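You operate a simulated robot arm through the tools that you are given. There is no shell and no other tool.

You are at the controls of a simulated robot arm. One attempt, no reset.

## Task
Lock off the line: switch off, shut the hasp, hang the padlock, then press TRY.

The check looks at the end state, three seconds after you hand in, the way a careful person would. Anything else that was tipped, shoved, dropped, spilled or broken makes it a failure.

## Robot
A 7-joint arm with a fingered hand, fixed in place. Base frame: the origin is at the foot of the arm, x ahead of it, y to its left, z up. Readings come in m, rad, newtons and seconds.
With the tool pointing down near the work surface it reaches from about 0.28 to 0.7 m from the base axis. Its first joint turns from -2.897 to 2.897 rad. Payload 4 kg.
Tool frame: the origin (TCP) lies between the finger pads and is the grasp point; the fingertips stand 0.026 m ahead of it; z points along the fingers, y is the line along which they close. Largest opening 0.156 m; the body of the gripper starts 0.073 m behind the TCP. The gripper is a hand of 4 fingers: y runs from the thumb to the fingers, the wrist lies at [0, 0, -0.239] in the tool frame, and closing takes about 1.5 s.
Orientation is that of the tool frame in the base frame, as a unit quaternion [w, x, y, z]. With the fingers straight down and closing along the base's y, the tool's x points along the base's -x, its y along +y and its z along -z.

## Interface
- The arm moves only by the tool arm_command. Its argument "moves" is one flat list of numbers, 6 for each row, row after row: the shift along the base's x, y, z in m, then the turn, a rotation vector about the base's x, y, z in degrees. In form: [x, y, z, wx, wy, wz, x, y, z, wx, wy, wz, ...]. A call has 1 to 20 rows; each row is the pose to reach, as a shift and turn from the pose commanded when the call began. "gripper" is the gripper command, from -1 (fully open) to 1 (shut), values between in proportion, set as the call begins (left out, the last holds). A row lasts 0.2 s, in which the tool goes at most 0.05 m and 0.15 rad; a call with a longer step from one row to the next is refused whole, and so is a gripper value outside its range. Where a pose cannot be reached the arm comes as near as it can. A force on the tool above 80 N (or 10 N above the force at the start of the call, whichever is more), or a blocked arm, ends the call early, and 0.2 s more pass. The fingers move at their own pace (about 0.072 m/s each) and stop on an object; they squeeze with about 27 N. The grip force told is the motor's: it shows also when the fingers shut on nothing. Time passes only in rows, and 0.2 s behind the last, so rows that repeat a pose let the fingers close. The reply holds the time, the measured pose of the TCP, the force on the tool along the base axes, the opening and the grip force, in the units named above and with some noise, with the torque about the TCP (base axes, N m) and any sound that the robot's microphone picked up, and new pictures: "show" is both (left out), scene, wrist or none.
- Cameras (640 x 400 px; columns grow to the right, rows downward): "scene" is fixed at [0.0496, -0.4997, 1.4215]; the picture's right is [0.27, -0.96, 0.00], its down [-0.81, -0.23, -0.54] and it looks along [0.52, 0.15, -0.84] (base axes); focal length 353 px, centre (320, 200). "wrist" rides on the gripper at [0.058, -0.058, -0.091] in the tool frame; the picture's right is [0.71, 0.71, 0.00], its down [-0.53, 0.53, -0.67] and it looks along [-0.47, 0.47, 0.74] (tool axes); focal length 265 px, centre (320, 200). There is no depth. A picture from a camera that has moved, and an enlarged one, comes with that camera's place and axes in the base frame and with its lens.
- set_grasp(shape): the hand has 4 fingers and takes this shape, open, in about a second: jaw (thumb against the fingers, like two jaws); tri (thumb and two fingers); tip (a fingertip pinch); poke (one finger out to press); point (the index stretched); flat (the hand flat); cup (the hand cupped); fist (a fist). The gripper value then closes the fingers along that shape, each until it touches; the sizes above hold for jaw. It gives what a move gives, with no picture.
- enlarge(camera, box): a new picture of the part [left, top, right, bottom] of that camera's present view, enlarged. It takes no simulated time.
- finish_job(): hands the job in; it is judged then, once.

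Places have to be worked out from the pictures, the camera data and where the tool is seen. Open the gripper and draw the arm clear of the work before you hand the job in, unless the task says otherwise.

The tools are called after "Call:" by a JSON object that holds its "api" and its "payload". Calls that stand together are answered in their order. arm_command: Moves the arm, as the interface text tells. Its arguments: {"type":"object","properties":{"moves":{"type":"array","items":{"type":"number"}},"gripper":{"type":"number"},"show":{"type":"string","enum":["both","scene","wrist","none"]}},"required":["moves"]} The other tools are called the same way: set_grasp (shape) gives the hand a shape; enlarge (camera, box) takes an enlarged picture of a part of a camera's view; finish_job () hands the job in.

At the start:

```text
clock: 0.0
position: [0.3174, -0.3644, 1.1202]
orientation: [0.001, 0.0, 1.0, 0.0]
contact_force: [-0.1, -0.3, -0.6]
moment: [0.0, 0.0, -0.01]
gripper_width: 0.156
grasp_force: 0.0
shape: jaw
```

scene: 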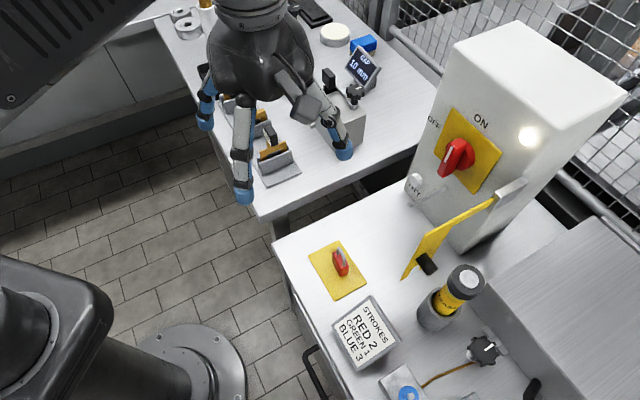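
wrist: 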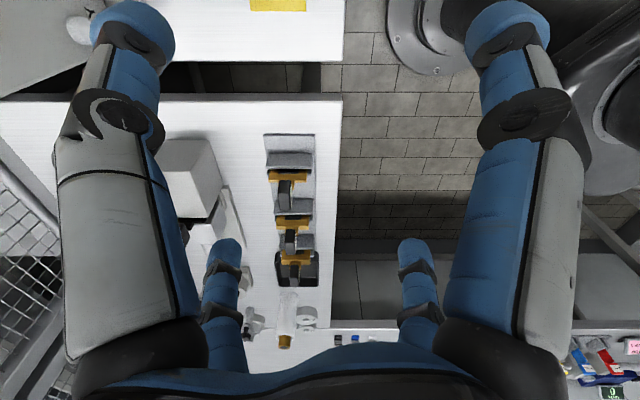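

I'll start by looking closely at the scene to identify the switch, hasp, padlock and TRY button.

Call:
{"api": "enlarge", "payload": {"camera": "scene", "box": [380, 60, 640, 260]}}

Call:
{"api": "enlarge", "payload": {"camera": "scene", "box": [280, 220, 540, 400]}}

Call:
{"api": "enlarge", "payload": {"camera": "scene", "box": [180, 0, 440, 200]}}

```text
2.00 times, centred on (510, 160) of scene
camera zoom: at [0.0496, -0.4997, 1.4215], right [0.27, -0.96, 0.0], down [-0.81, -0.23, -0.54], along [0.52, 0.15, -0.84], focal length 707 px, centre (-60, 280)
```

zoom: 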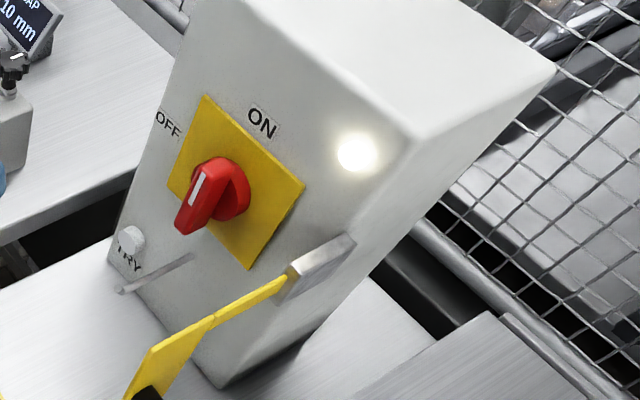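

```text
2.22 times, centred on (410, 310) of scene
camera zoom: at [0.0496, -0.4997, 1.4215], right [0.27, -0.96, 0.0], down [-0.81, -0.23, -0.54], along [0.52, 0.15, -0.84], focal length 785 px, centre (120, -44)
```

zoom: 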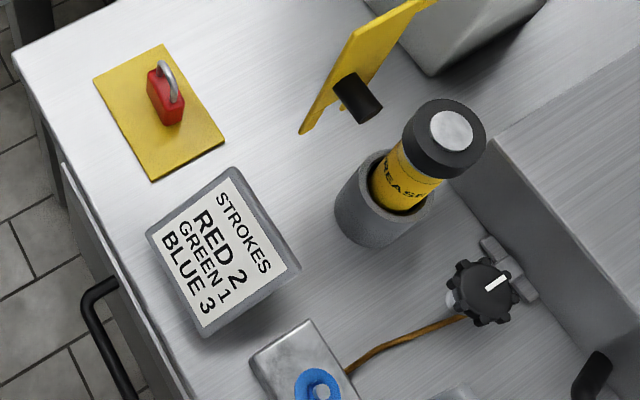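

```text
2.00 times, centred on (310, 100) of scene
camera zoom: at [0.0496, -0.4997, 1.4215], right [0.27, -0.96, 0.0], down [-0.81, -0.23, -0.54], along [0.52, 0.15, -0.84], focal length 707 px, centre (340, 400)
```

zoom: 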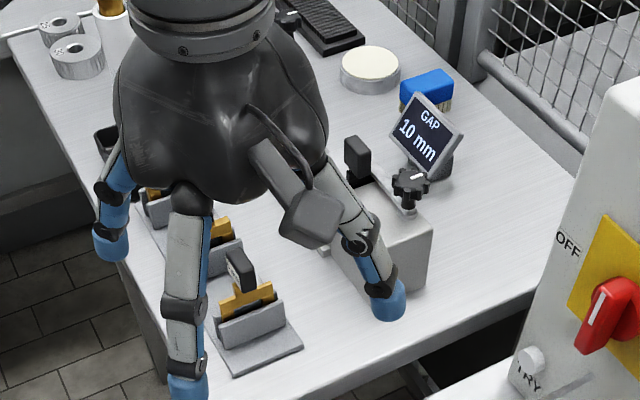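

The face of the box looks toward the arm, with the switch near (0.43, -0.61, 1.03). Next I look closer at the hasp leaf, staple and padlock.

Call:
{"api": "enlarge", "payload": {"camera": "scene", "box": [390, 160, 530, 290]}}

Call:
{"api": "enlarge", "payload": {"camera": "scene", "box": [300, 230, 380, 310]}}

Call:
{"api": "enlarge", "payload": {"camera": "scene", "box": [420, 90, 540, 210]}}

Call:
{"api": "enlarge", "payload": {"camera": "wrist", "box": [60, 0, 360, 200]}}

```text
3.08 times, centred on (460, 225) of scene
camera zoom: at [0.0496, -0.4997, 1.4215], right [0.27, -0.96, 0.0], down [-0.81, -0.23, -0.54], along [0.52, 0.15, -0.84], focal length 1087 px, centre (-111, 123)
```

zoom: 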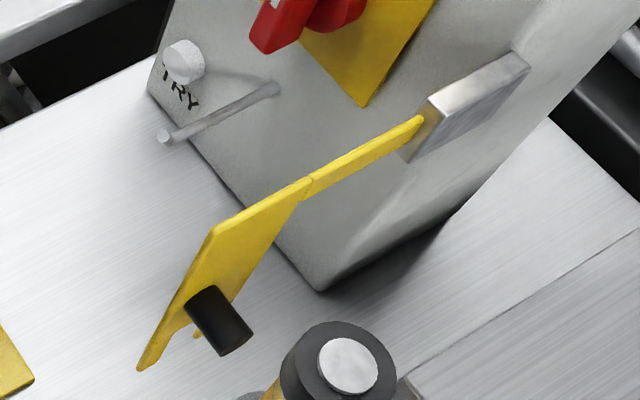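

```text
5.00 times, centred on (340, 270) of scene
camera zoom: at [0.0496, -0.4997, 1.4215], right [0.27, -0.96, 0.0], down [-0.81, -0.23, -0.54], along [0.52, 0.15, -0.84], focal length 1767 px, centre (220, -150)
```

zoom: 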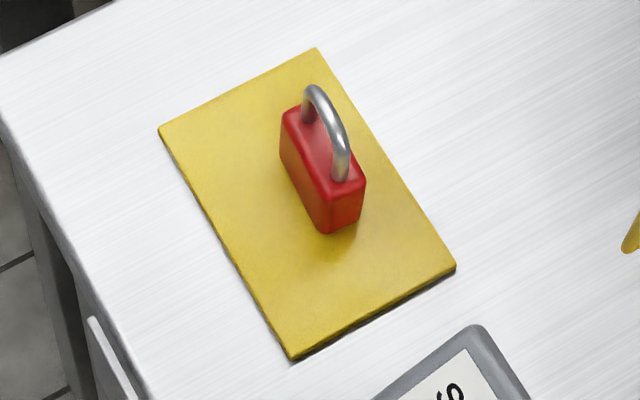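

```text
3.33 times, centred on (480, 150) of scene
camera zoom: at [0.0496, -0.4997, 1.4215], right [0.27, -0.96, 0.0], down [-0.81, -0.23, -0.54], along [0.52, 0.15, -0.84], focal length 1178 px, centre (-213, 367)
```

zoom: 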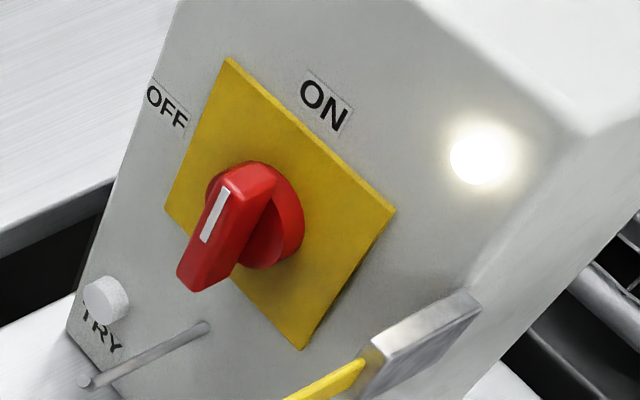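

```text
2.00 times, centred on (210, 100) of wrist
camera zoom: at [0.2584, -0.4226, 1.2121], right [-0.71, 0.71, 0.0], down [0.53, 0.53, 0.67], along [0.47, 0.47, -0.74], focal length 531 px, centre (540, 400)
```

zoom: 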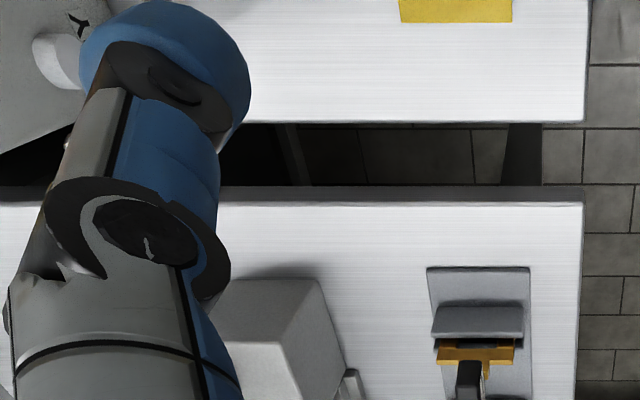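

The peg, hasp leaf (hinged at right, open along the face normal) and padlock on its yellow plate are understood. Now I study the hand itself in the poke shape, in free air.

Call:
{"api": "enlarge", "payload": {"camera": "scene", "box": [170, 0, 400, 220]}}

Call:
{"api": "set_grasp", "payload": {"shape": "poke"}}

Call:
{"api": "arm_command", "payload": {"moves": [0, 0, 0, 0, 0, 0, 0, 0, 0, 0, 0, 0, 0, 0, 0, 0, 0, 0, 0, 0, 0, 0, 0, 0, 0, 0, 0, 0, 0, 0], "show": "both"}}

Call:
{"api": "enlarge", "payload": {"camera": "scene", "box": [170, 0, 400, 220]}}

```text
1.82 times, centred on (285, 110) of scene
camera zoom: at [0.0496, -0.4997, 1.4215], right [0.27, -0.96, 0.0], down [-0.81, -0.23, -0.54], along [0.52, 0.15, -0.84], focal length 642 px, centre (384, 364)
```

zoom: 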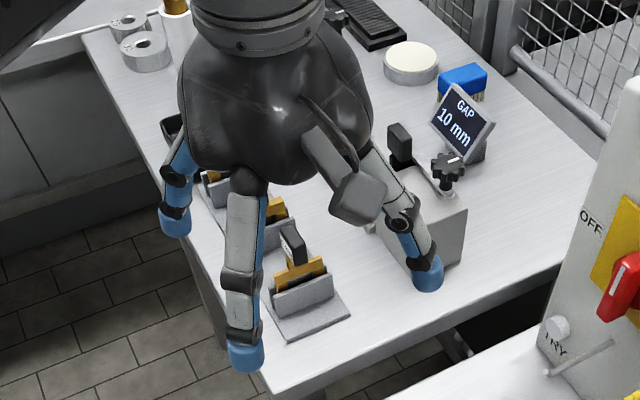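

```text
clock: 0.9
position: [0.3165, -0.3657, 1.1196]
orientation: [0.001, 0.0, 1.0, -0.001]
contact_force: [0.0, 0.0, 0.0]
moment: [0.01, 0.02, -0.01]
gripper_width: 0.0
grasp_force: 0.1
shape: poke
```

```text
clock: 2.1
position: [0.3168, -0.3658, 1.1206]
orientation: [0.001, 0.0, 1.0, -0.001]
contact_force: [0.4, -0.9, 0.0]
moment: [-0.01, -0.01, -0.02]
gripper_width: 0.0
grasp_force: 0.1
shape: poke
camera wrist: at [0.2584, -0.4226, 1.2121], right [-0.71, 0.71, 0.0], down [0.53, 0.53, 0.67], along [0.47, 0.47, -0.74], focal length 265 px, centre (320, 200)
```

scene: 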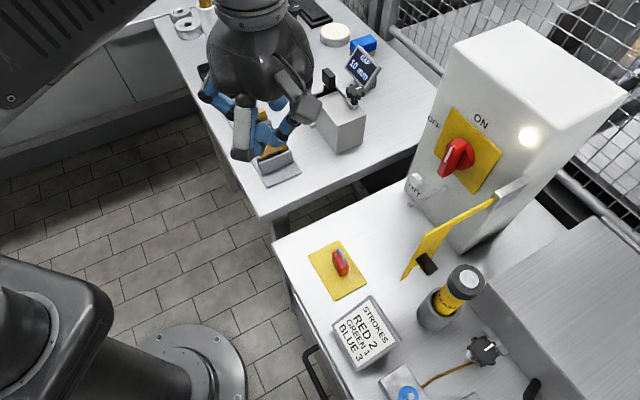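
wrist: 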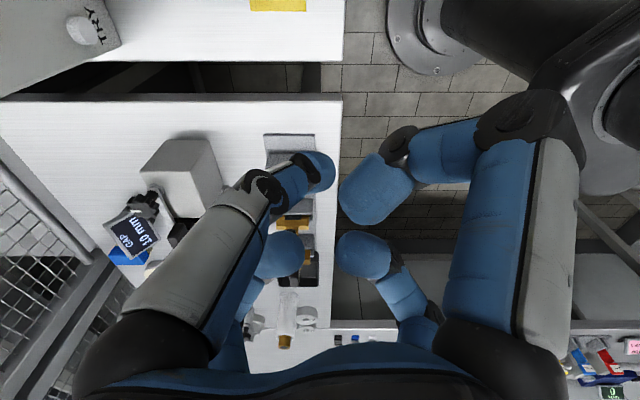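

```text
1.82 times, centred on (285, 110) of scene
camera zoom: at [0.0496, -0.4997, 1.4215], right [0.27, -0.96, 0.0], down [-0.81, -0.23, -0.54], along [0.52, 0.15, -0.84], focal length 642 px, centre (384, 364)
```

zoom: 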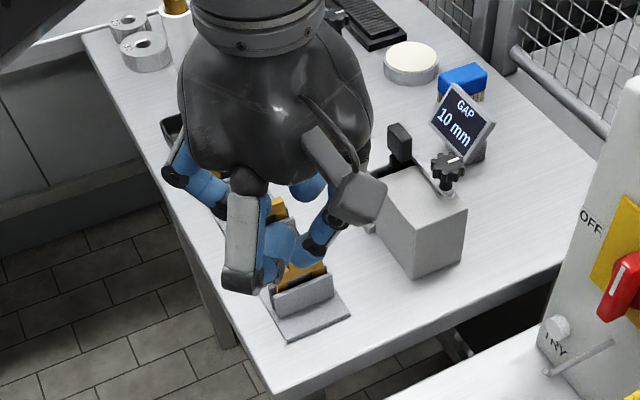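

Poke puts the thumb tip at the tool axis. I check "point" and "fist" as alternatives for pushing.

Call:
{"api": "set_grasp", "payload": {"shape": "point"}}

Call:
{"api": "arm_command", "payload": {"moves": [0, 0, 0, 0, 0, 0, 0, 0, 0, 0, 0, 0, 0, 0, 0, 0, 0, 0, 0, 0, 0, 0, 0, 0, 0, 0, 0, 0, 0, 0], "show": "wrist"}}

Call:
{"api": "enlarge", "payload": {"camera": "scene", "box": [170, 0, 400, 220]}}

Call:
{"api": "set_grasp", "payload": {"shape": "tip"}}

Call:
{"api": "arm_command", "payload": {"moves": [0, 0, 0, 0, 0, 0, 0, 0, 0, 0, 0, 0, 0, 0, 0, 0, 0, 0, 0, 0, 0, 0, 0, 0, 0, 0, 0, 0, 0, 0], "show": "wrist"}}

Call:
{"api": "enlarge", "payload": {"camera": "scene", "box": [170, 0, 400, 220]}}

```text
clock: 3.0
position: [0.3167, -0.3652, 1.1206]
orientation: [0.001, 0.001, 1.0, 0.0]
contact_force: [-0.1, -0.4, -0.2]
moment: [-0.02, -0.01, -0.03]
gripper_width: 0.1499
grasp_force: 0.1
shape: point
```

```text
clock: 4.2
position: [0.3173, -0.365, 1.1209]
orientation: [0.0, 0.0, 1.0, -0.001]
contact_force: [0.5, -0.5, -0.4]
moment: [-0.01, 0.01, 0.0]
gripper_width: 0.1501
grasp_force: 0.0
shape: point
camera wrist: at [0.2584, -0.4226, 1.2121], right [-0.71, 0.71, 0.0], down [0.53, 0.53, 0.67], along [0.47, 0.47, -0.74], focal length 265 px, centre (320, 200)
```

wrist: 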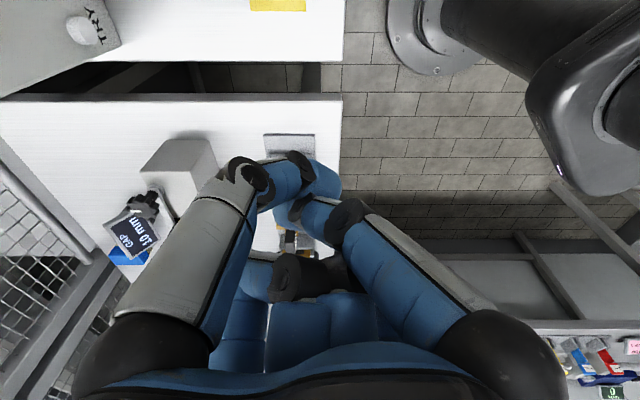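

```text
1.82 times, centred on (285, 110) of scene
camera zoom: at [0.0496, -0.4997, 1.4215], right [0.27, -0.96, 0.0], down [-0.81, -0.23, -0.54], along [0.52, 0.15, -0.84], focal length 642 px, centre (384, 364)
```

zoom: 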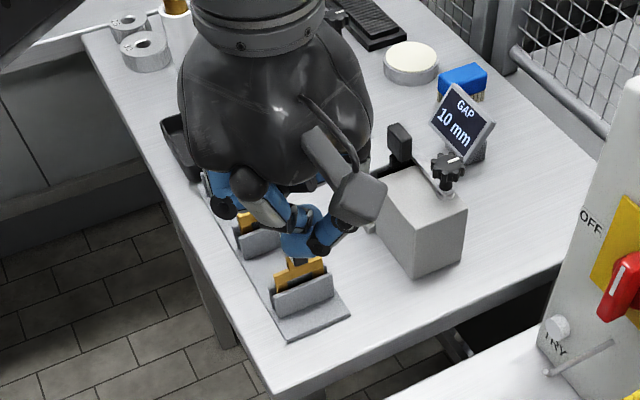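

```text
clock: 5.1
position: [0.3171, -0.366, 1.1203]
orientation: [0.001, 0.0, 1.0, 0.0]
contact_force: [0.1, -0.1, -0.5]
moment: [0.02, -0.02, 0.02]
gripper_width: 0.156
grasp_force: 0.0
shape: tip
```

```text
clock: 6.3
position: [0.316, -0.3656, 1.1207]
orientation: [0.001, 0.0, 1.0, 0.001]
contact_force: [0.8, -0.4, -0.7]
moment: [-0.01, 0.01, 0.02]
gripper_width: 0.156
grasp_force: 0.0
shape: tip
camera wrist: at [0.2584, -0.4226, 1.2121], right [-0.71, 0.71, 0.0], down [0.53, 0.53, 0.67], along [0.47, 0.47, -0.74], focal length 265 px, centre (320, 200)
```

wrist: 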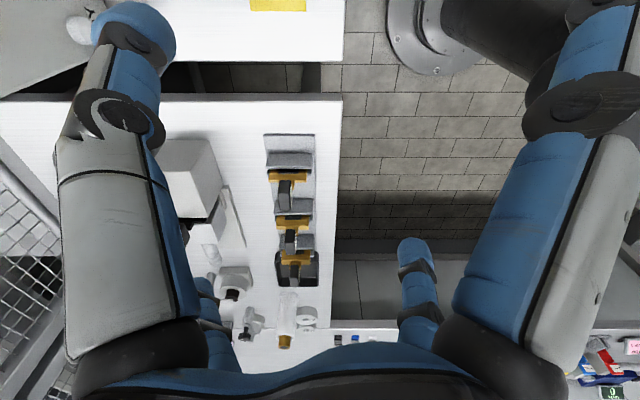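

```text
1.82 times, centred on (285, 110) of scene
camera zoom: at [0.0496, -0.4997, 1.4215], right [0.27, -0.96, 0.0], down [-0.81, -0.23, -0.54], along [0.52, 0.15, -0.84], focal length 642 px, centre (384, 364)
```

zoom: 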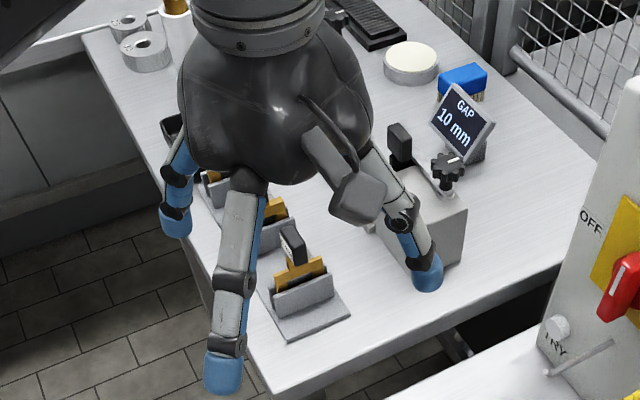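

Tip spreads the ±x fingers away while pinching along y. I close it in the air to see the closed geometry, then jaw.

Call:
{"api": "arm_command", "payload": {"moves": [0, 0, 0, 0, 0, 0, 0, 0, 0, 0, 0, 0, 0, 0, 0, 0, 0, 0, 0, 0, 0, 0, 0, 0, 0, 0, 0, 0, 0, 0, 0, 0, 0, 0, 0, 0, 0, 0, 0, 0, 0, 0, 0, 0, 0, 0, 0, 0], "gripper": 1, "show": "wrist"}}

Call:
{"api": "enlarge", "payload": {"camera": "scene", "box": [170, 0, 400, 220]}}

Call:
{"api": "set_grasp", "payload": {"shape": "jaw"}}

Call:
{"api": "arm_command", "payload": {"moves": [0, 0, 0, 0, 0, 0, 0, 0, 0, 0, 0, 0, 0, 0, 0, 0, 0, 0, 0, 0, 0, 0, 0, 0, 0, 0, 0, 0, 0, 0, 0, 0, 0, 0, 0, 0, 0, 0, 0, 0, 0, 0, 0, 0, 0, 0, 0, 0], "gripper": 1, "show": "wrist"}}

Call:
{"api": "enlarge", "payload": {"camera": "scene", "box": [170, 0, 400, 220]}}

Call:
{"api": "set_grasp", "payload": {"shape": "tri"}}

Call:
{"api": "arm_command", "payload": {"moves": [0, 0, 0, 0, 0, 0, 0, 0, 0, 0, 0, 0, 0, 0, 0, 0, 0, 0, 0, 0, 0, 0, 0, 0, 0, 0, 0, 0, 0, 0, 0, 0, 0, 0, 0, 0, 0, 0, 0, 0, 0, 0, 0, 0, 0, 0, 0, 0], "gripper": 1, "show": "wrist"}}

Call:
{"api": "enlarge", "payload": {"camera": "scene", "box": [170, 0, 400, 220]}}

```text
clock: 8.1
position: [0.3162, -0.3655, 1.1203]
orientation: [0.001, 0.0, 1.0, -0.001]
contact_force: [-0.9, 0.0, -0.1]
moment: [0.01, -0.01, 0.02]
gripper_width: 0.0
grasp_force: 27.4
shape: tip
camera wrist: at [0.2584, -0.4226, 1.2121], right [-0.71, 0.71, 0.0], down [0.53, 0.53, 0.67], along [0.47, 0.47, -0.74], focal length 265 px, centre (320, 200)
```

wrist: 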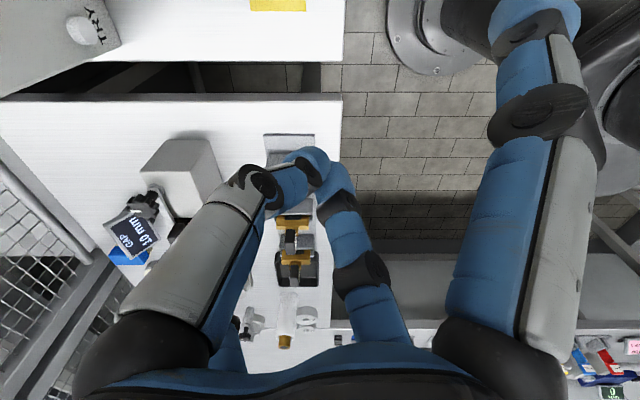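

```text
1.82 times, centred on (285, 110) of scene
camera zoom: at [0.0496, -0.4997, 1.4215], right [0.27, -0.96, 0.0], down [-0.81, -0.23, -0.54], along [0.52, 0.15, -0.84], focal length 642 px, centre (384, 364)
```

zoom: 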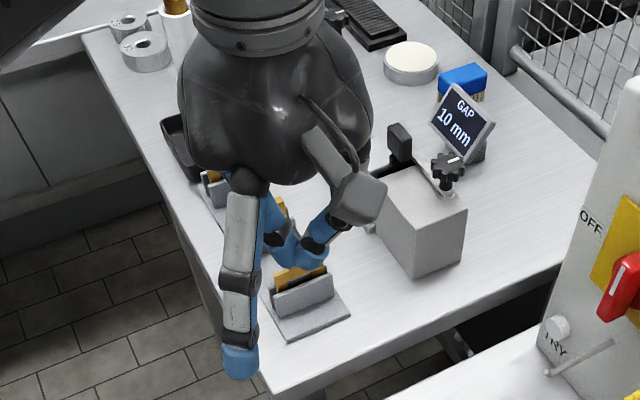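

```text
clock: 9.0
position: [0.3164, -0.3659, 1.12]
orientation: [0.001, 0.0, 1.0, 0.0]
contact_force: [0.1, 0.1, -0.6]
moment: [0.01, 0.01, 0.0]
gripper_width: 0.1561
grasp_force: 0.1
shape: jaw
```

```text
clock: 10.8
position: [0.3169, -0.3654, 1.1207]
orientation: [0.001, 0.001, 1.0, 0.0]
contact_force: [-0.1, -0.5, 0.5]
moment: [0.01, 0.01, 0.02]
gripper_width: 0.0
grasp_force: 26.5
shape: jaw
camera wrist: at [0.2584, -0.4226, 1.2121], right [-0.71, 0.71, 0.0], down [0.53, 0.53, 0.67], along [0.47, 0.47, -0.74], focal length 265 px, centre (320, 200)
```

wrist: 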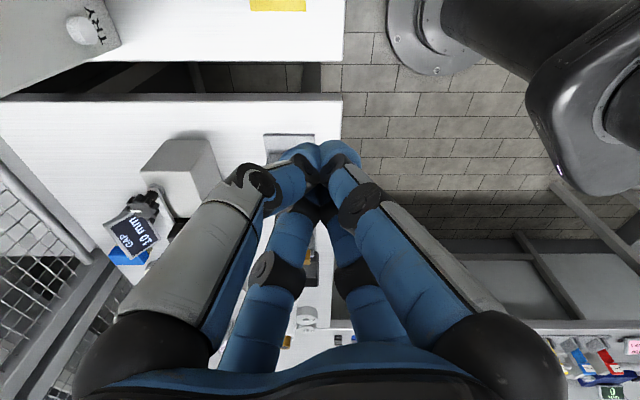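

```text
1.82 times, centred on (285, 110) of scene
camera zoom: at [0.0496, -0.4997, 1.4215], right [0.27, -0.96, 0.0], down [-0.81, -0.23, -0.54], along [0.52, 0.15, -0.84], focal length 642 px, centre (384, 364)
```

zoom: 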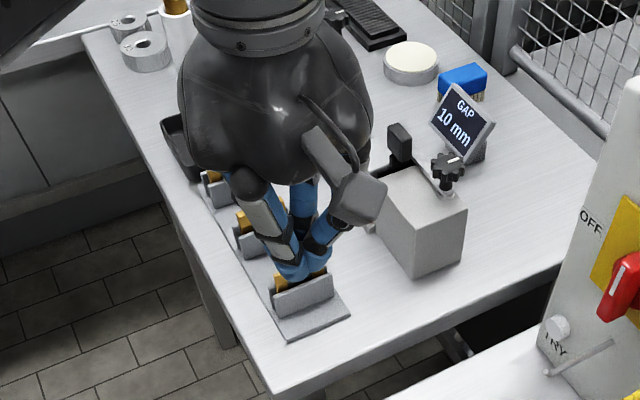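

```text
clock: 11.7
position: [0.3167, -0.3657, 1.1204]
orientation: [0.001, 0.0, 1.0, 0.0]
contact_force: [-0.5, 0.5, 0.7]
moment: [-0.01, 0.01, 0.01]
gripper_width: 0.1559
grasp_force: 0.0
shape: tri
```

```text
clock: 13.5
position: [0.316, -0.3646, 1.1192]
orientation: [0.0, -0.001, 1.0, 0.0]
contact_force: [0.1, 1.0, -0.3]
moment: [0.02, 0.01, 0.01]
gripper_width: 0.0002
grasp_force: 26.9
shape: tri
camera wrist: at [0.2584, -0.4226, 1.2121], right [-0.71, 0.71, 0.0], down [0.53, 0.53, 0.67], along [0.47, 0.47, -0.74], focal length 265 px, centre (320, 200)
```

wrist: 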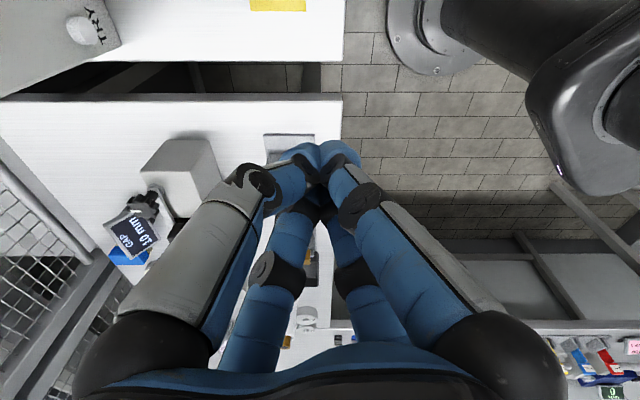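

```text
1.82 times, centred on (285, 110) of scene
camera zoom: at [0.0496, -0.4997, 1.4215], right [0.27, -0.96, 0.0], down [-0.81, -0.23, -0.54], along [0.52, 0.15, -0.84], focal length 642 px, centre (384, 364)
```

zoom: 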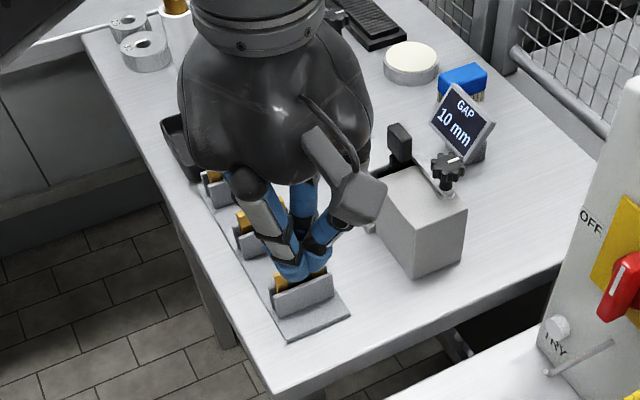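

Tip keeps the ±x fingers stretched wide, which matters near the box face. I test how point, poke and cup behave when closed.

Call:
{"api": "set_grasp", "payload": {"shape": "point"}}

Call:
{"api": "arm_command", "payload": {"moves": [0, 0, 0, 0, 0, 0, 0, 0, 0, 0, 0, 0, 0, 0, 0, 0, 0, 0, 0, 0, 0, 0, 0, 0, 0, 0, 0, 0, 0, 0, 0, 0, 0, 0, 0, 0, 0, 0, 0, 0, 0, 0, 0, 0, 0, 0, 0, 0], "gripper": 1, "show": "wrist"}}

Call:
{"api": "enlarge", "payload": {"camera": "scene", "box": [170, 0, 400, 220]}}

Call:
{"api": "set_grasp", "payload": {"shape": "poke"}}

Call:
{"api": "arm_command", "payload": {"moves": [0, 0, 0, 0, 0, 0, 0, 0, 0, 0, 0, 0, 0, 0, 0, 0, 0, 0, 0, 0, 0, 0, 0, 0, 0, 0, 0, 0, 0, 0, 0, 0, 0, 0, 0, 0, 0, 0, 0, 0, 0, 0, 0, 0, 0, 0, 0, 0], "gripper": 1, "show": "wrist"}}

Call:
{"api": "enlarge", "payload": {"camera": "scene", "box": [170, 0, 400, 220]}}

Call:
{"api": "set_grasp", "payload": {"shape": "cup"}}

Call:
{"api": "arm_command", "payload": {"moves": [0, 0, 0, 0, 0, 0, 0, 0, 0, 0, 0, 0, 0, 0, 0, 0, 0, 0, 0, 0, 0, 0, 0, 0, 0, 0, 0, 0, 0, 0, 0, 0, 0, 0, 0, 0, 0, 0, 0, 0, 0, 0, 0, 0, 0, 0, 0, 0], "gripper": -1, "show": "wrist"}}

Call:
{"api": "enlarge", "payload": {"camera": "scene", "box": [170, 0, 400, 220]}}

```text
clock: 14.4
position: [0.3166, -0.3666, 1.121]
orientation: [0.001, 0.0, 1.0, 0.0]
contact_force: [0.3, 0.1, 0.2]
moment: [-0.05, 0.01, 0.0]
gripper_width: 0.0
grasp_force: 0.1
shape: point
```

```text
clock: 16.2
position: [0.3171, -0.3657, 1.1201]
orientation: [0.0, 0.0, 1.0, -0.001]
contact_force: [-0.5, -0.5, 0.7]
moment: [-0.02, -0.03, -0.02]
gripper_width: 0.0003
grasp_force: 0.0
shape: point
camera wrist: at [0.2584, -0.4226, 1.2121], right [-0.71, 0.71, 0.0], down [0.53, 0.53, 0.67], along [0.47, 0.47, -0.74], focal length 265 px, centre (320, 200)
```

wrist: 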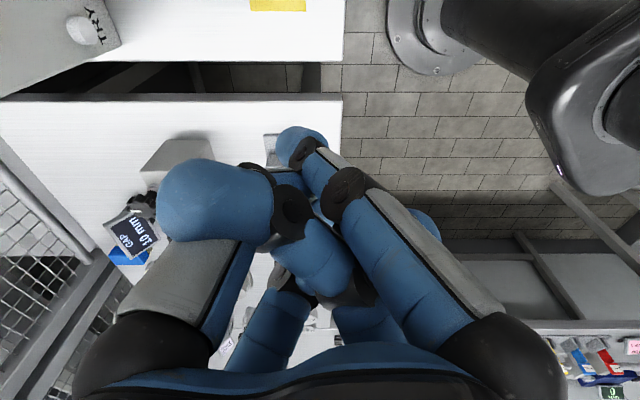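

```text
1.82 times, centred on (285, 110) of scene
camera zoom: at [0.0496, -0.4997, 1.4215], right [0.27, -0.96, 0.0], down [-0.81, -0.23, -0.54], along [0.52, 0.15, -0.84], focal length 642 px, centre (384, 364)
```

zoom: 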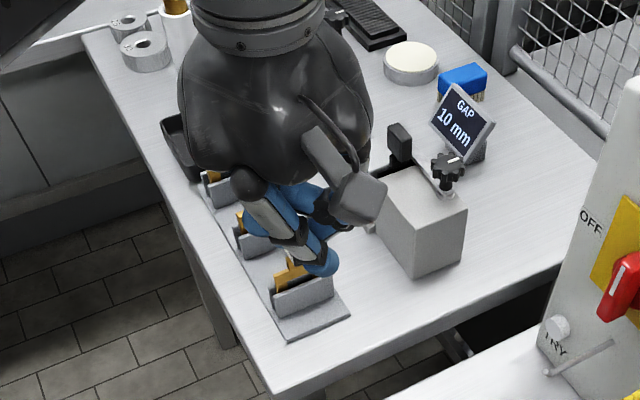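

```text
clock: 17.1
position: [0.3171, -0.3651, 1.1206]
orientation: [0.001, 0.0, 1.0, 0.0]
contact_force: [0.0, -0.2, 0.1]
moment: [-0.03, 0.0, 0.0]
gripper_width: 0.0
grasp_force: 0.0
shape: poke
```

```text
clock: 18.9
position: [0.3158, -0.3654, 1.1195]
orientation: [0.0, 0.0, 1.0, 0.0]
contact_force: [-0.1, -0.2, -0.6]
moment: [0.01, 0.01, 0.04]
gripper_width: 0.0002
grasp_force: 26.9
shape: jaw
camera wrist: at [0.2584, -0.4226, 1.2121], right [-0.71, 0.71, 0.0], down [0.53, 0.53, 0.67], along [0.47, 0.47, -0.74], focal length 265 px, centre (320, 200)
```

wrist: 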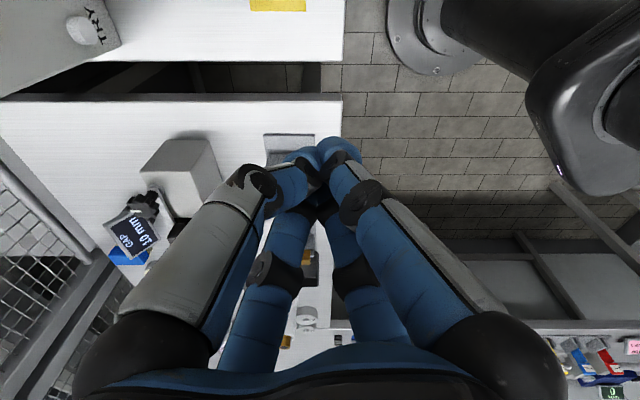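

```text
1.82 times, centred on (285, 110) of scene
camera zoom: at [0.0496, -0.4997, 1.4215], right [0.27, -0.96, 0.0], down [-0.81, -0.23, -0.54], along [0.52, 0.15, -0.84], focal length 642 px, centre (384, 364)
```

zoom: 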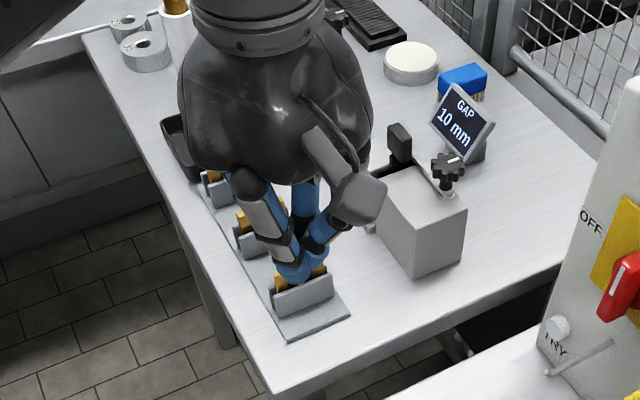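

```text
clock: 19.8
position: [0.3167, -0.3652, 1.1192]
orientation: [0.001, 0.0, 1.0, 0.0]
contact_force: [0.2, -0.2, 0.0]
moment: [-0.01, 0.03, -0.03]
gripper_width: 0.0596
grasp_force: 0.0
shape: cup
```

```text
clock: 21.6
position: [0.3167, -0.3665, 1.1198]
orientation: [0.001, 0.0, 1.0, 0.0]
contact_force: [-0.4, 0.1, -0.2]
moment: [-0.01, -0.01, 0.06]
gripper_width: 0.0595
grasp_force: 0.1
shape: cup
camera wrist: at [0.2584, -0.4226, 1.2121], right [-0.71, 0.71, 0.0], down [0.53, 0.53, 0.67], along [0.47, 0.47, -0.74], focal length 265 px, centre (320, 200)
```

wrist: 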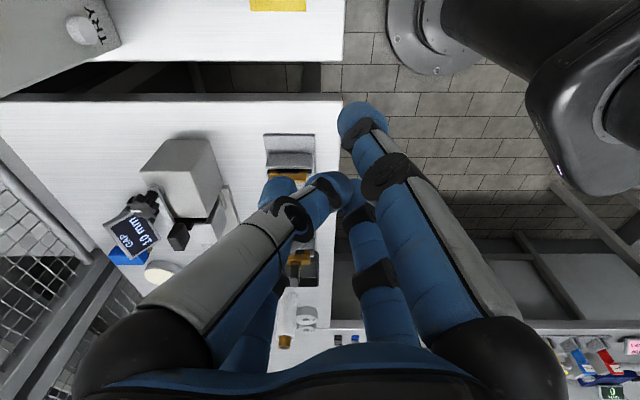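

```text
1.82 times, centred on (285, 110) of scene
camera zoom: at [0.0496, -0.4997, 1.4215], right [0.27, -0.96, 0.0], down [-0.81, -0.23, -0.54], along [0.52, 0.15, -0.84], focal length 642 px, centre (384, 364)
```

zoom: 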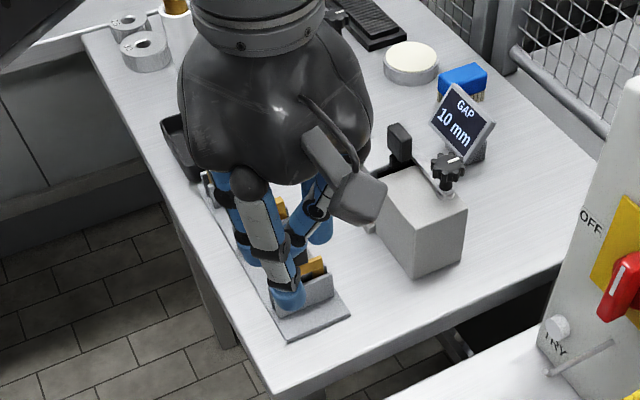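

Poke (gripper left open) gives one finger on the tool axis with others folded behind; I'll use it for switch, hasp and TRY. I go to poke and yaw the hand +90° about z so the wrist camera will end up on top once the tool is tilted horizontal toward the box.

Call:
{"api": "set_grasp", "payload": {"shape": "poke"}}

Call:
{"api": "arm_command", "payload": {"moves": [0, 0, 0, 0, 0, 8.5, 0, 0, 0, 0, 0, 17, 0, 0, 0, 0, 0, 25.5, 0, 0, 0, 0, 0, 34, 0, 0, 0, 0, 0, 42.5, 0, 0, 0, 0, 0, 51, 0, 0, 0, 0, 0, 59.5, 0, 0, 0, 0, 0, 68, 0, 0, 0, 0, 0, 76.5, 0, 0, 0, 0, 0, 85, 0, 0, 0, 0, 0, 90], "gripper": -1}}

```text
clock: 22.5
position: [0.3156, -0.3659, 1.1202]
orientation: [0.001, 0.0, 1.0, 0.0]
contact_force: [0.5, -0.2, -0.6]
moment: [0.0, 0.03, 0.01]
gripper_width: 0.0
grasp_force: 0.0
shape: poke
```

```text
clock: 24.9
position: [0.3166, -0.3662, 1.1204]
orientation: [0.0, 0.708, -0.707, 0.0]
contact_force: [-1.1, -0.2, 0.6]
moment: [-0.02, 0.0, 0.0]
gripper_width: 0.0
grasp_force: 0.0
shape: poke
camera wrist: at [0.3746, -0.4229, 1.2125], right [-0.71, -0.71, 0.0], down [-0.53, 0.52, 0.67], along [-0.47, 0.47, -0.74], focal length 265 px, centre (320, 200)
```

scene: 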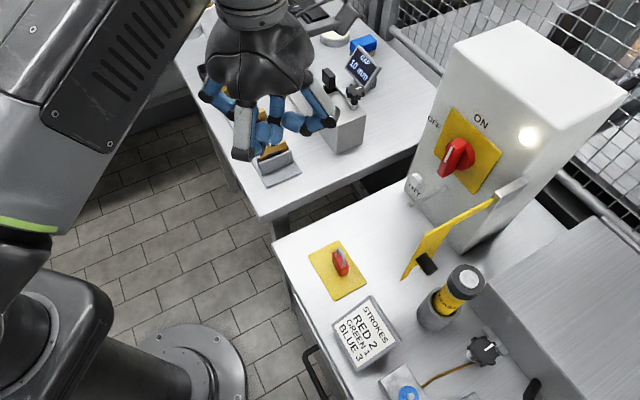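
wrist: 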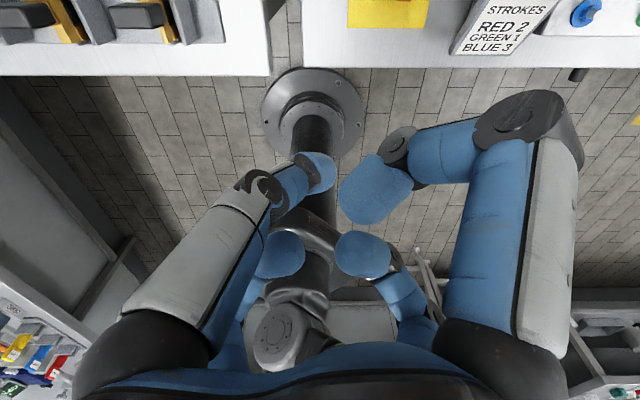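

The yaw worked. Now I tilt the tool 90° about u=(-0.707,-0.707,0) so the finger points at the box face, ending about 0.16 m in front of the switch.

Call:
{"api": "arm_command", "payload": {"moves": [0, 0, 0, -5.9, -5.9, 0, 0, -0.01, 0, -11.8, -11.8, 0, 0, -0.02, 0, -17.7, -17.7, 0, 0, -0.03, 0, -23.6, -23.6, 0, 0, -0.045, 0, -29.5, -29.5, 0, 0, -0.06, 0, -35.4, -35.4, 0, 0, -0.075, 0, -41.3, -41.3, 0, 0, -0.09, 0, -47.2, -47.2, 0, 0, -0.105, 0, -53.1, -53.1, 0, 0, -0.12, 0, -59, -59, 0, 0.002, -0.13, -0.01, -63.64, -63.64, 0]}}

```text
clock: 27.3
position: [0.3186, -0.4956, 1.109]
orientation: [-0.001, 0.5, -0.5, 0.707]
contact_force: [-1.1, -0.6, -0.2]
moment: [0.01, 0.0, 0.03]
gripper_width: 0.0001
grasp_force: 0.0
shape: poke
camera wrist: at [0.2543, -0.43, 1.1918], right [-0.7, -0.71, 0.0], down [-0.47, 0.47, -0.74], along [0.53, -0.52, -0.67], focal length 265 px, centre (320, 200)
```

scene: 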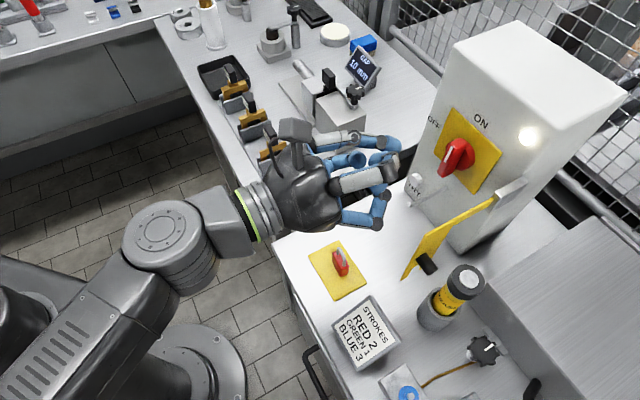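
wrist: 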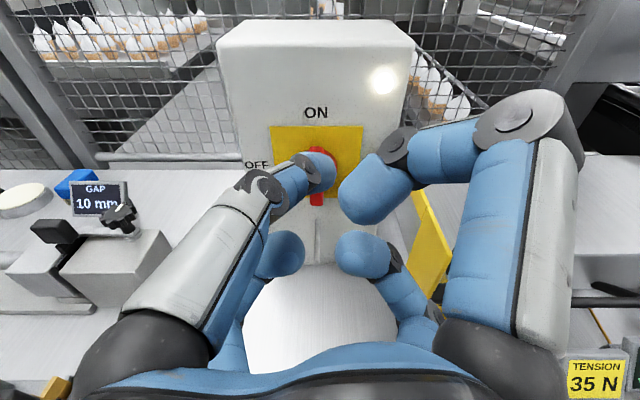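

The hand points at the box squarely and both cameras agree on the switch location. I zoom on the wrist view to refine the handle's and leaf's positions.

Call:
{"api": "enlarge", "payload": {"camera": "wrist", "box": [220, 80, 460, 300]}}

Call:
{"api": "enlarge", "payload": {"camera": "scene", "box": [310, 100, 510, 280]}}

```text
1.82 times, centred on (340, 190) of wrist
camera zoom: at [0.2543, -0.43, 1.1918], right [-0.7, -0.71, 0.0], down [-0.47, 0.47, -0.74], along [0.53, -0.52, -0.67], focal length 483 px, centre (284, 218)
```

zoom: 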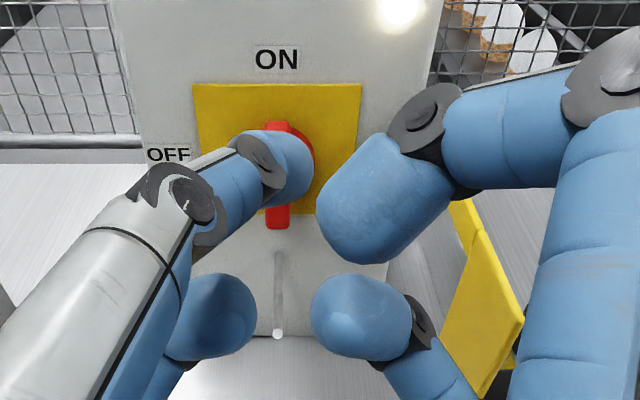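

```text
2.22 times, centred on (410, 190) of scene
camera zoom: at [0.0496, -0.4997, 1.4215], right [0.27, -0.96, 0.0], down [-0.81, -0.23, -0.54], along [0.52, 0.15, -0.84], focal length 785 px, centre (120, 222)
```

zoom: 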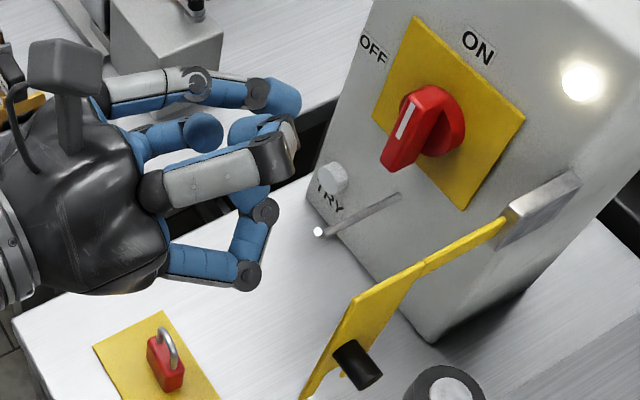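

The handle axis is ~3 mm left of the tool axis at z≈1.026, with half length 0.038. To keep the hand clear of the open leaf, I yaw the tool 20° so the hand sits to the left and bring the fingertip to the right of the handle's top half.

Call:
{"api": "arm_command", "payload": {"moves": [0.007, -0.0106, -0.014, 0, 0, -6, 0.0142, -0.0212, -0.028, 0, 0, -12, 0.0212, -0.0318, -0.042, 0, 0, -18, 0.0283, -0.0425, -0.055, 0, 0, -20]}}

Call:
{"api": "enlarge", "payload": {"camera": "scene", "box": [340, 100, 520, 260]}}

Call:
{"api": "enlarge", "payload": {"camera": "wrist", "box": [220, 80, 460, 300]}}

```text
clock: 28.3
position: [0.3475, -0.5388, 1.0554]
orientation: [0.123, 0.406, -0.579, 0.696]
contact_force: [-0.1, 0.2, 0.4]
moment: [0.05, -0.01, 0.0]
gripper_width: 0.0
grasp_force: 0.0
shape: poke
camera wrist: at [0.3081, -0.455, 1.138], right [-0.91, -0.42, 0.0], down [-0.28, 0.61, -0.74], along [0.31, -0.67, -0.67], focal length 265 px, centre (320, 200)
```

scene: 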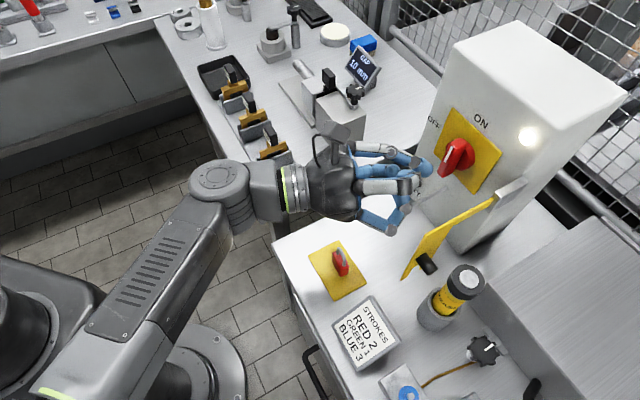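
wrist: 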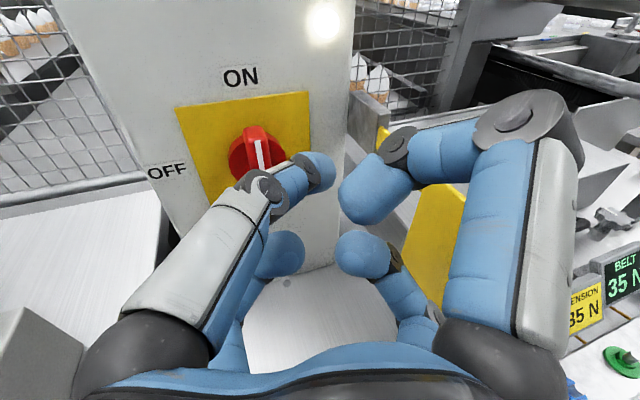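

```text
2.50 times, centred on (430, 180) of scene
camera zoom: at [0.0496, -0.4997, 1.4215], right [0.27, -0.96, 0.0], down [-0.81, -0.23, -0.54], along [0.52, 0.15, -0.84], focal length 883 px, centre (45, 250)
```

zoom: 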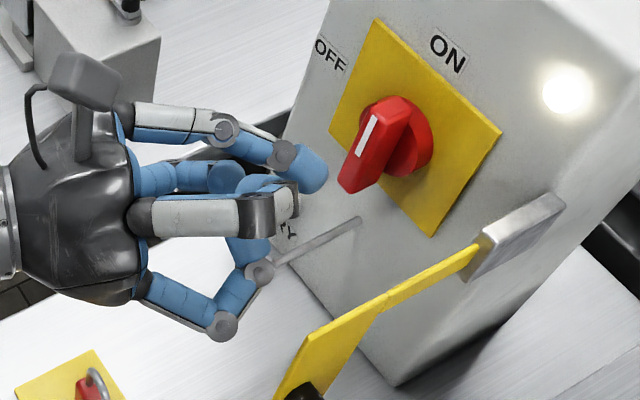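

```text
1.82 times, centred on (340, 190) of wrist
camera zoom: at [0.3081, -0.455, 1.138], right [-0.91, -0.42, 0.0], down [-0.28, 0.61, -0.74], along [0.31, -0.67, -0.67], focal length 483 px, centre (284, 218)
```

zoom: 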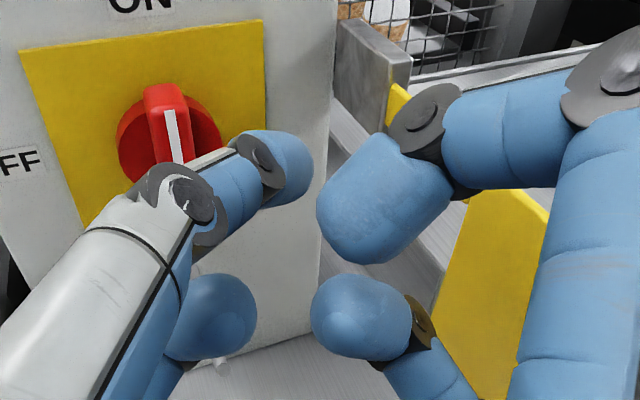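

The thumb would cross over the handle from the upper-left, so I'll yaw 20° more and roll the hand 45° so the poking finger comes in from above instead.

Call:
{"api": "arm_command", "payload": {"moves": [0, 0, 0, 0, 0, -7, 0, 0, 0, 0, 0, -14, 0, 0, 0, 0, 0, -20], "show": "none"}}

Call:
{"api": "arm_command", "payload": {"moves": [0, 0, 0, 0.65, -7.47, 0, 0, 0, 0, 1.3, -14.94, 0, 0, 0, 0, 1.96, -22.4, 0, 0, 0, 0, 2.6, -29.9, 0, 0, 0, 0, 3.27, -37.4, 0, 0, 0, 0, 3.92, -44.83, 0]}}

Call:
{"api": "enlarge", "payload": {"camera": "scene", "box": [340, 80, 520, 240]}}

```text
clock: 29.1
position: [0.3461, -0.5386, 1.055]
orientation: [0.242, 0.299, -0.641, 0.665]
contact_force: [0.2, -0.4, -1.3]
moment: [0.0, 0.0, -0.01]
gripper_width: 0.0001
grasp_force: 0.0
shape: poke
```

```text
clock: 30.5
position: [0.3476, -0.5385, 1.0545]
orientation: [-0.032, 0.03, -0.706, 0.706]
contact_force: [0.2, 0.5, -0.1]
moment: [-0.05, 0.03, 0.01]
gripper_width: 0.0
grasp_force: 0.0
shape: poke
camera wrist: at [0.2807, -0.4513, 1.1136], right [-0.7, -0.06, -0.71], down [0.47, 0.71, -0.53], along [0.54, -0.7, -0.47], focal length 265 px, centre (320, 200)
```

scene: 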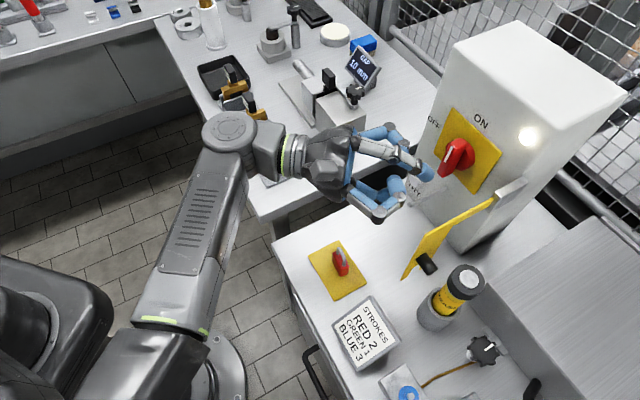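
wrist: 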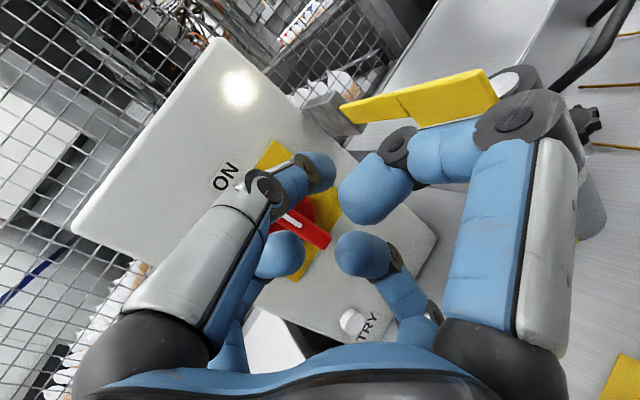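

```text
2.50 times, centred on (430, 160) of scene
camera zoom: at [0.0496, -0.4997, 1.4215], right [0.27, -0.96, 0.0], down [-0.81, -0.23, -0.54], along [0.52, 0.15, -0.84], focal length 883 px, centre (45, 300)
```

zoom: 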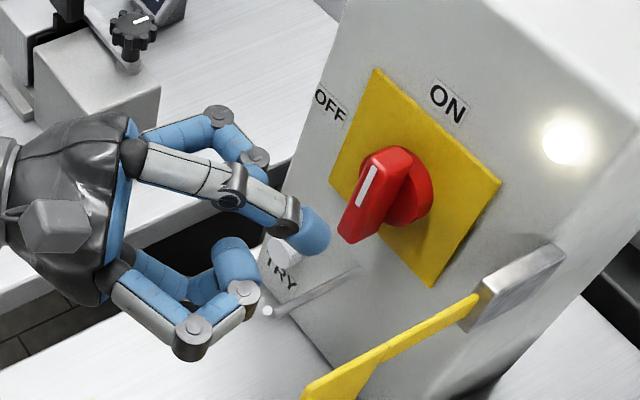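

Coming from the left makes the finger cross the handle's front. Better: finger from upper-right, hand tilted 30° down, small yaw. I re-orient in free air: roll 45° more, yaw back 28°, pitch 30° down.

Call:
{"api": "arm_command", "payload": {"moves": [0, 0, 0.01, 0.65, -7.47, 0, 0, 0, 0.02, 1.3, -14.94, 0, 0, 0, 0.02, 1.96, -22.4, 0, 0, 0, 0.02, 2.6, -29.9, 0, 0, 0, 0.02, 3.27, -37.4, 0, 0, 0, 0.02, 3.92, -44.83, 0], "show": "none"}}

Call:
{"api": "arm_command", "payload": {"moves": [0, 0, 0.01, 0, 0, 7, 0, 0, 0.02, 0, 0, 14, 0, 0, 0.03, 0, 0, 21, 0, 0, 0.03, 0, 0, 28], "show": "none"}}

Call:
{"api": "arm_command", "payload": {"moves": [0, 0, 0, 6.3, 4.08, 0, 0, 0, 0, 12.6, 8.15, 0, 0, 0, 0, 18.9, 12.2, 0, 0, 0, 0, 25.2, 16.3, 0]}}

Call:
{"api": "enlarge", "payload": {"camera": "scene", "box": [340, 60, 540, 240]}}

```text
clock: 31.9
position: [0.3469, -0.5381, 1.0755]
orientation: [0.3, 0.242, 0.664, -0.641]
contact_force: [-0.3, -0.2, -0.2]
moment: [0.0, 0.0, 0.03]
gripper_width: 0.0
grasp_force: 0.1
shape: poke
```

```text
clock: 32.9
position: [0.3463, -0.537, 1.1063]
orientation: [0.446, 0.073, 0.703, -0.549]
contact_force: [-0.5, 0.2, -0.1]
moment: [-0.02, 0.01, 0.02]
gripper_width: 0.0001
grasp_force: 0.1
shape: poke
```

```text
clock: 33.9
position: [0.3468, -0.5398, 1.1056]
orientation: [0.315, 0.09, 0.862, -0.388]
contact_force: [-0.4, -0.1, 0.4]
moment: [-0.04, -0.02, -0.02]
gripper_width: 0.0
grasp_force: 0.1
shape: poke
camera wrist: at [0.2346, -0.516, 1.1515], right [-0.27, 0.42, -0.87], down [0.31, 0.89, 0.33], along [0.91, -0.18, -0.37], focal length 265 px, centre (320, 200)
```

scene: 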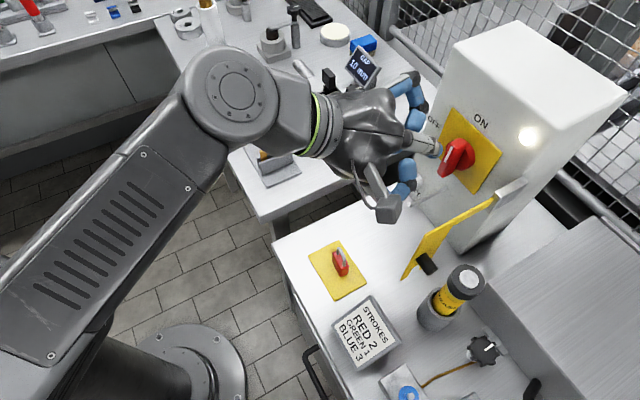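
wrist: 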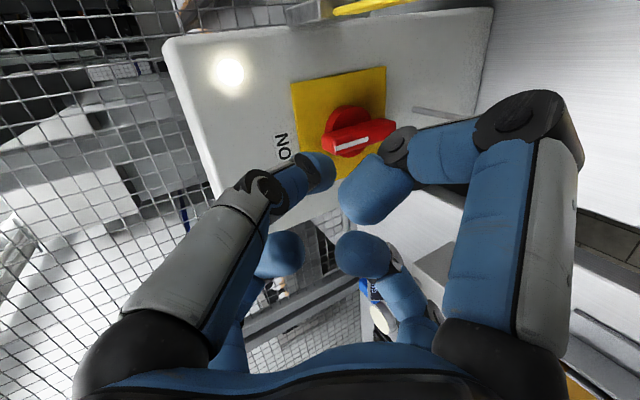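

```text
2.22 times, centred on (440, 150) of scene
camera zoom: at [0.0496, -0.4997, 1.4215], right [0.27, -0.96, 0.0], down [-0.81, -0.23, -0.54], along [0.52, 0.15, -0.84], focal length 785 px, centre (53, 311)
```

zoom: 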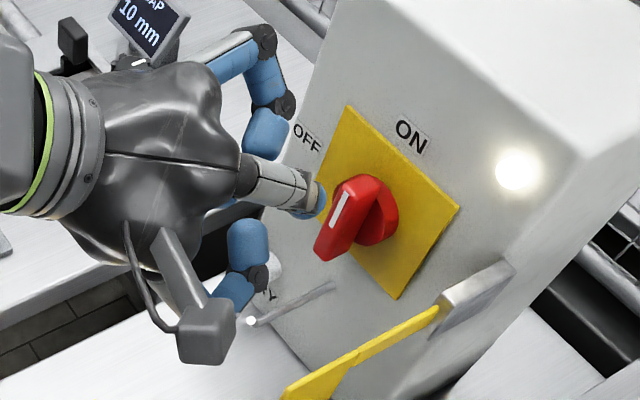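

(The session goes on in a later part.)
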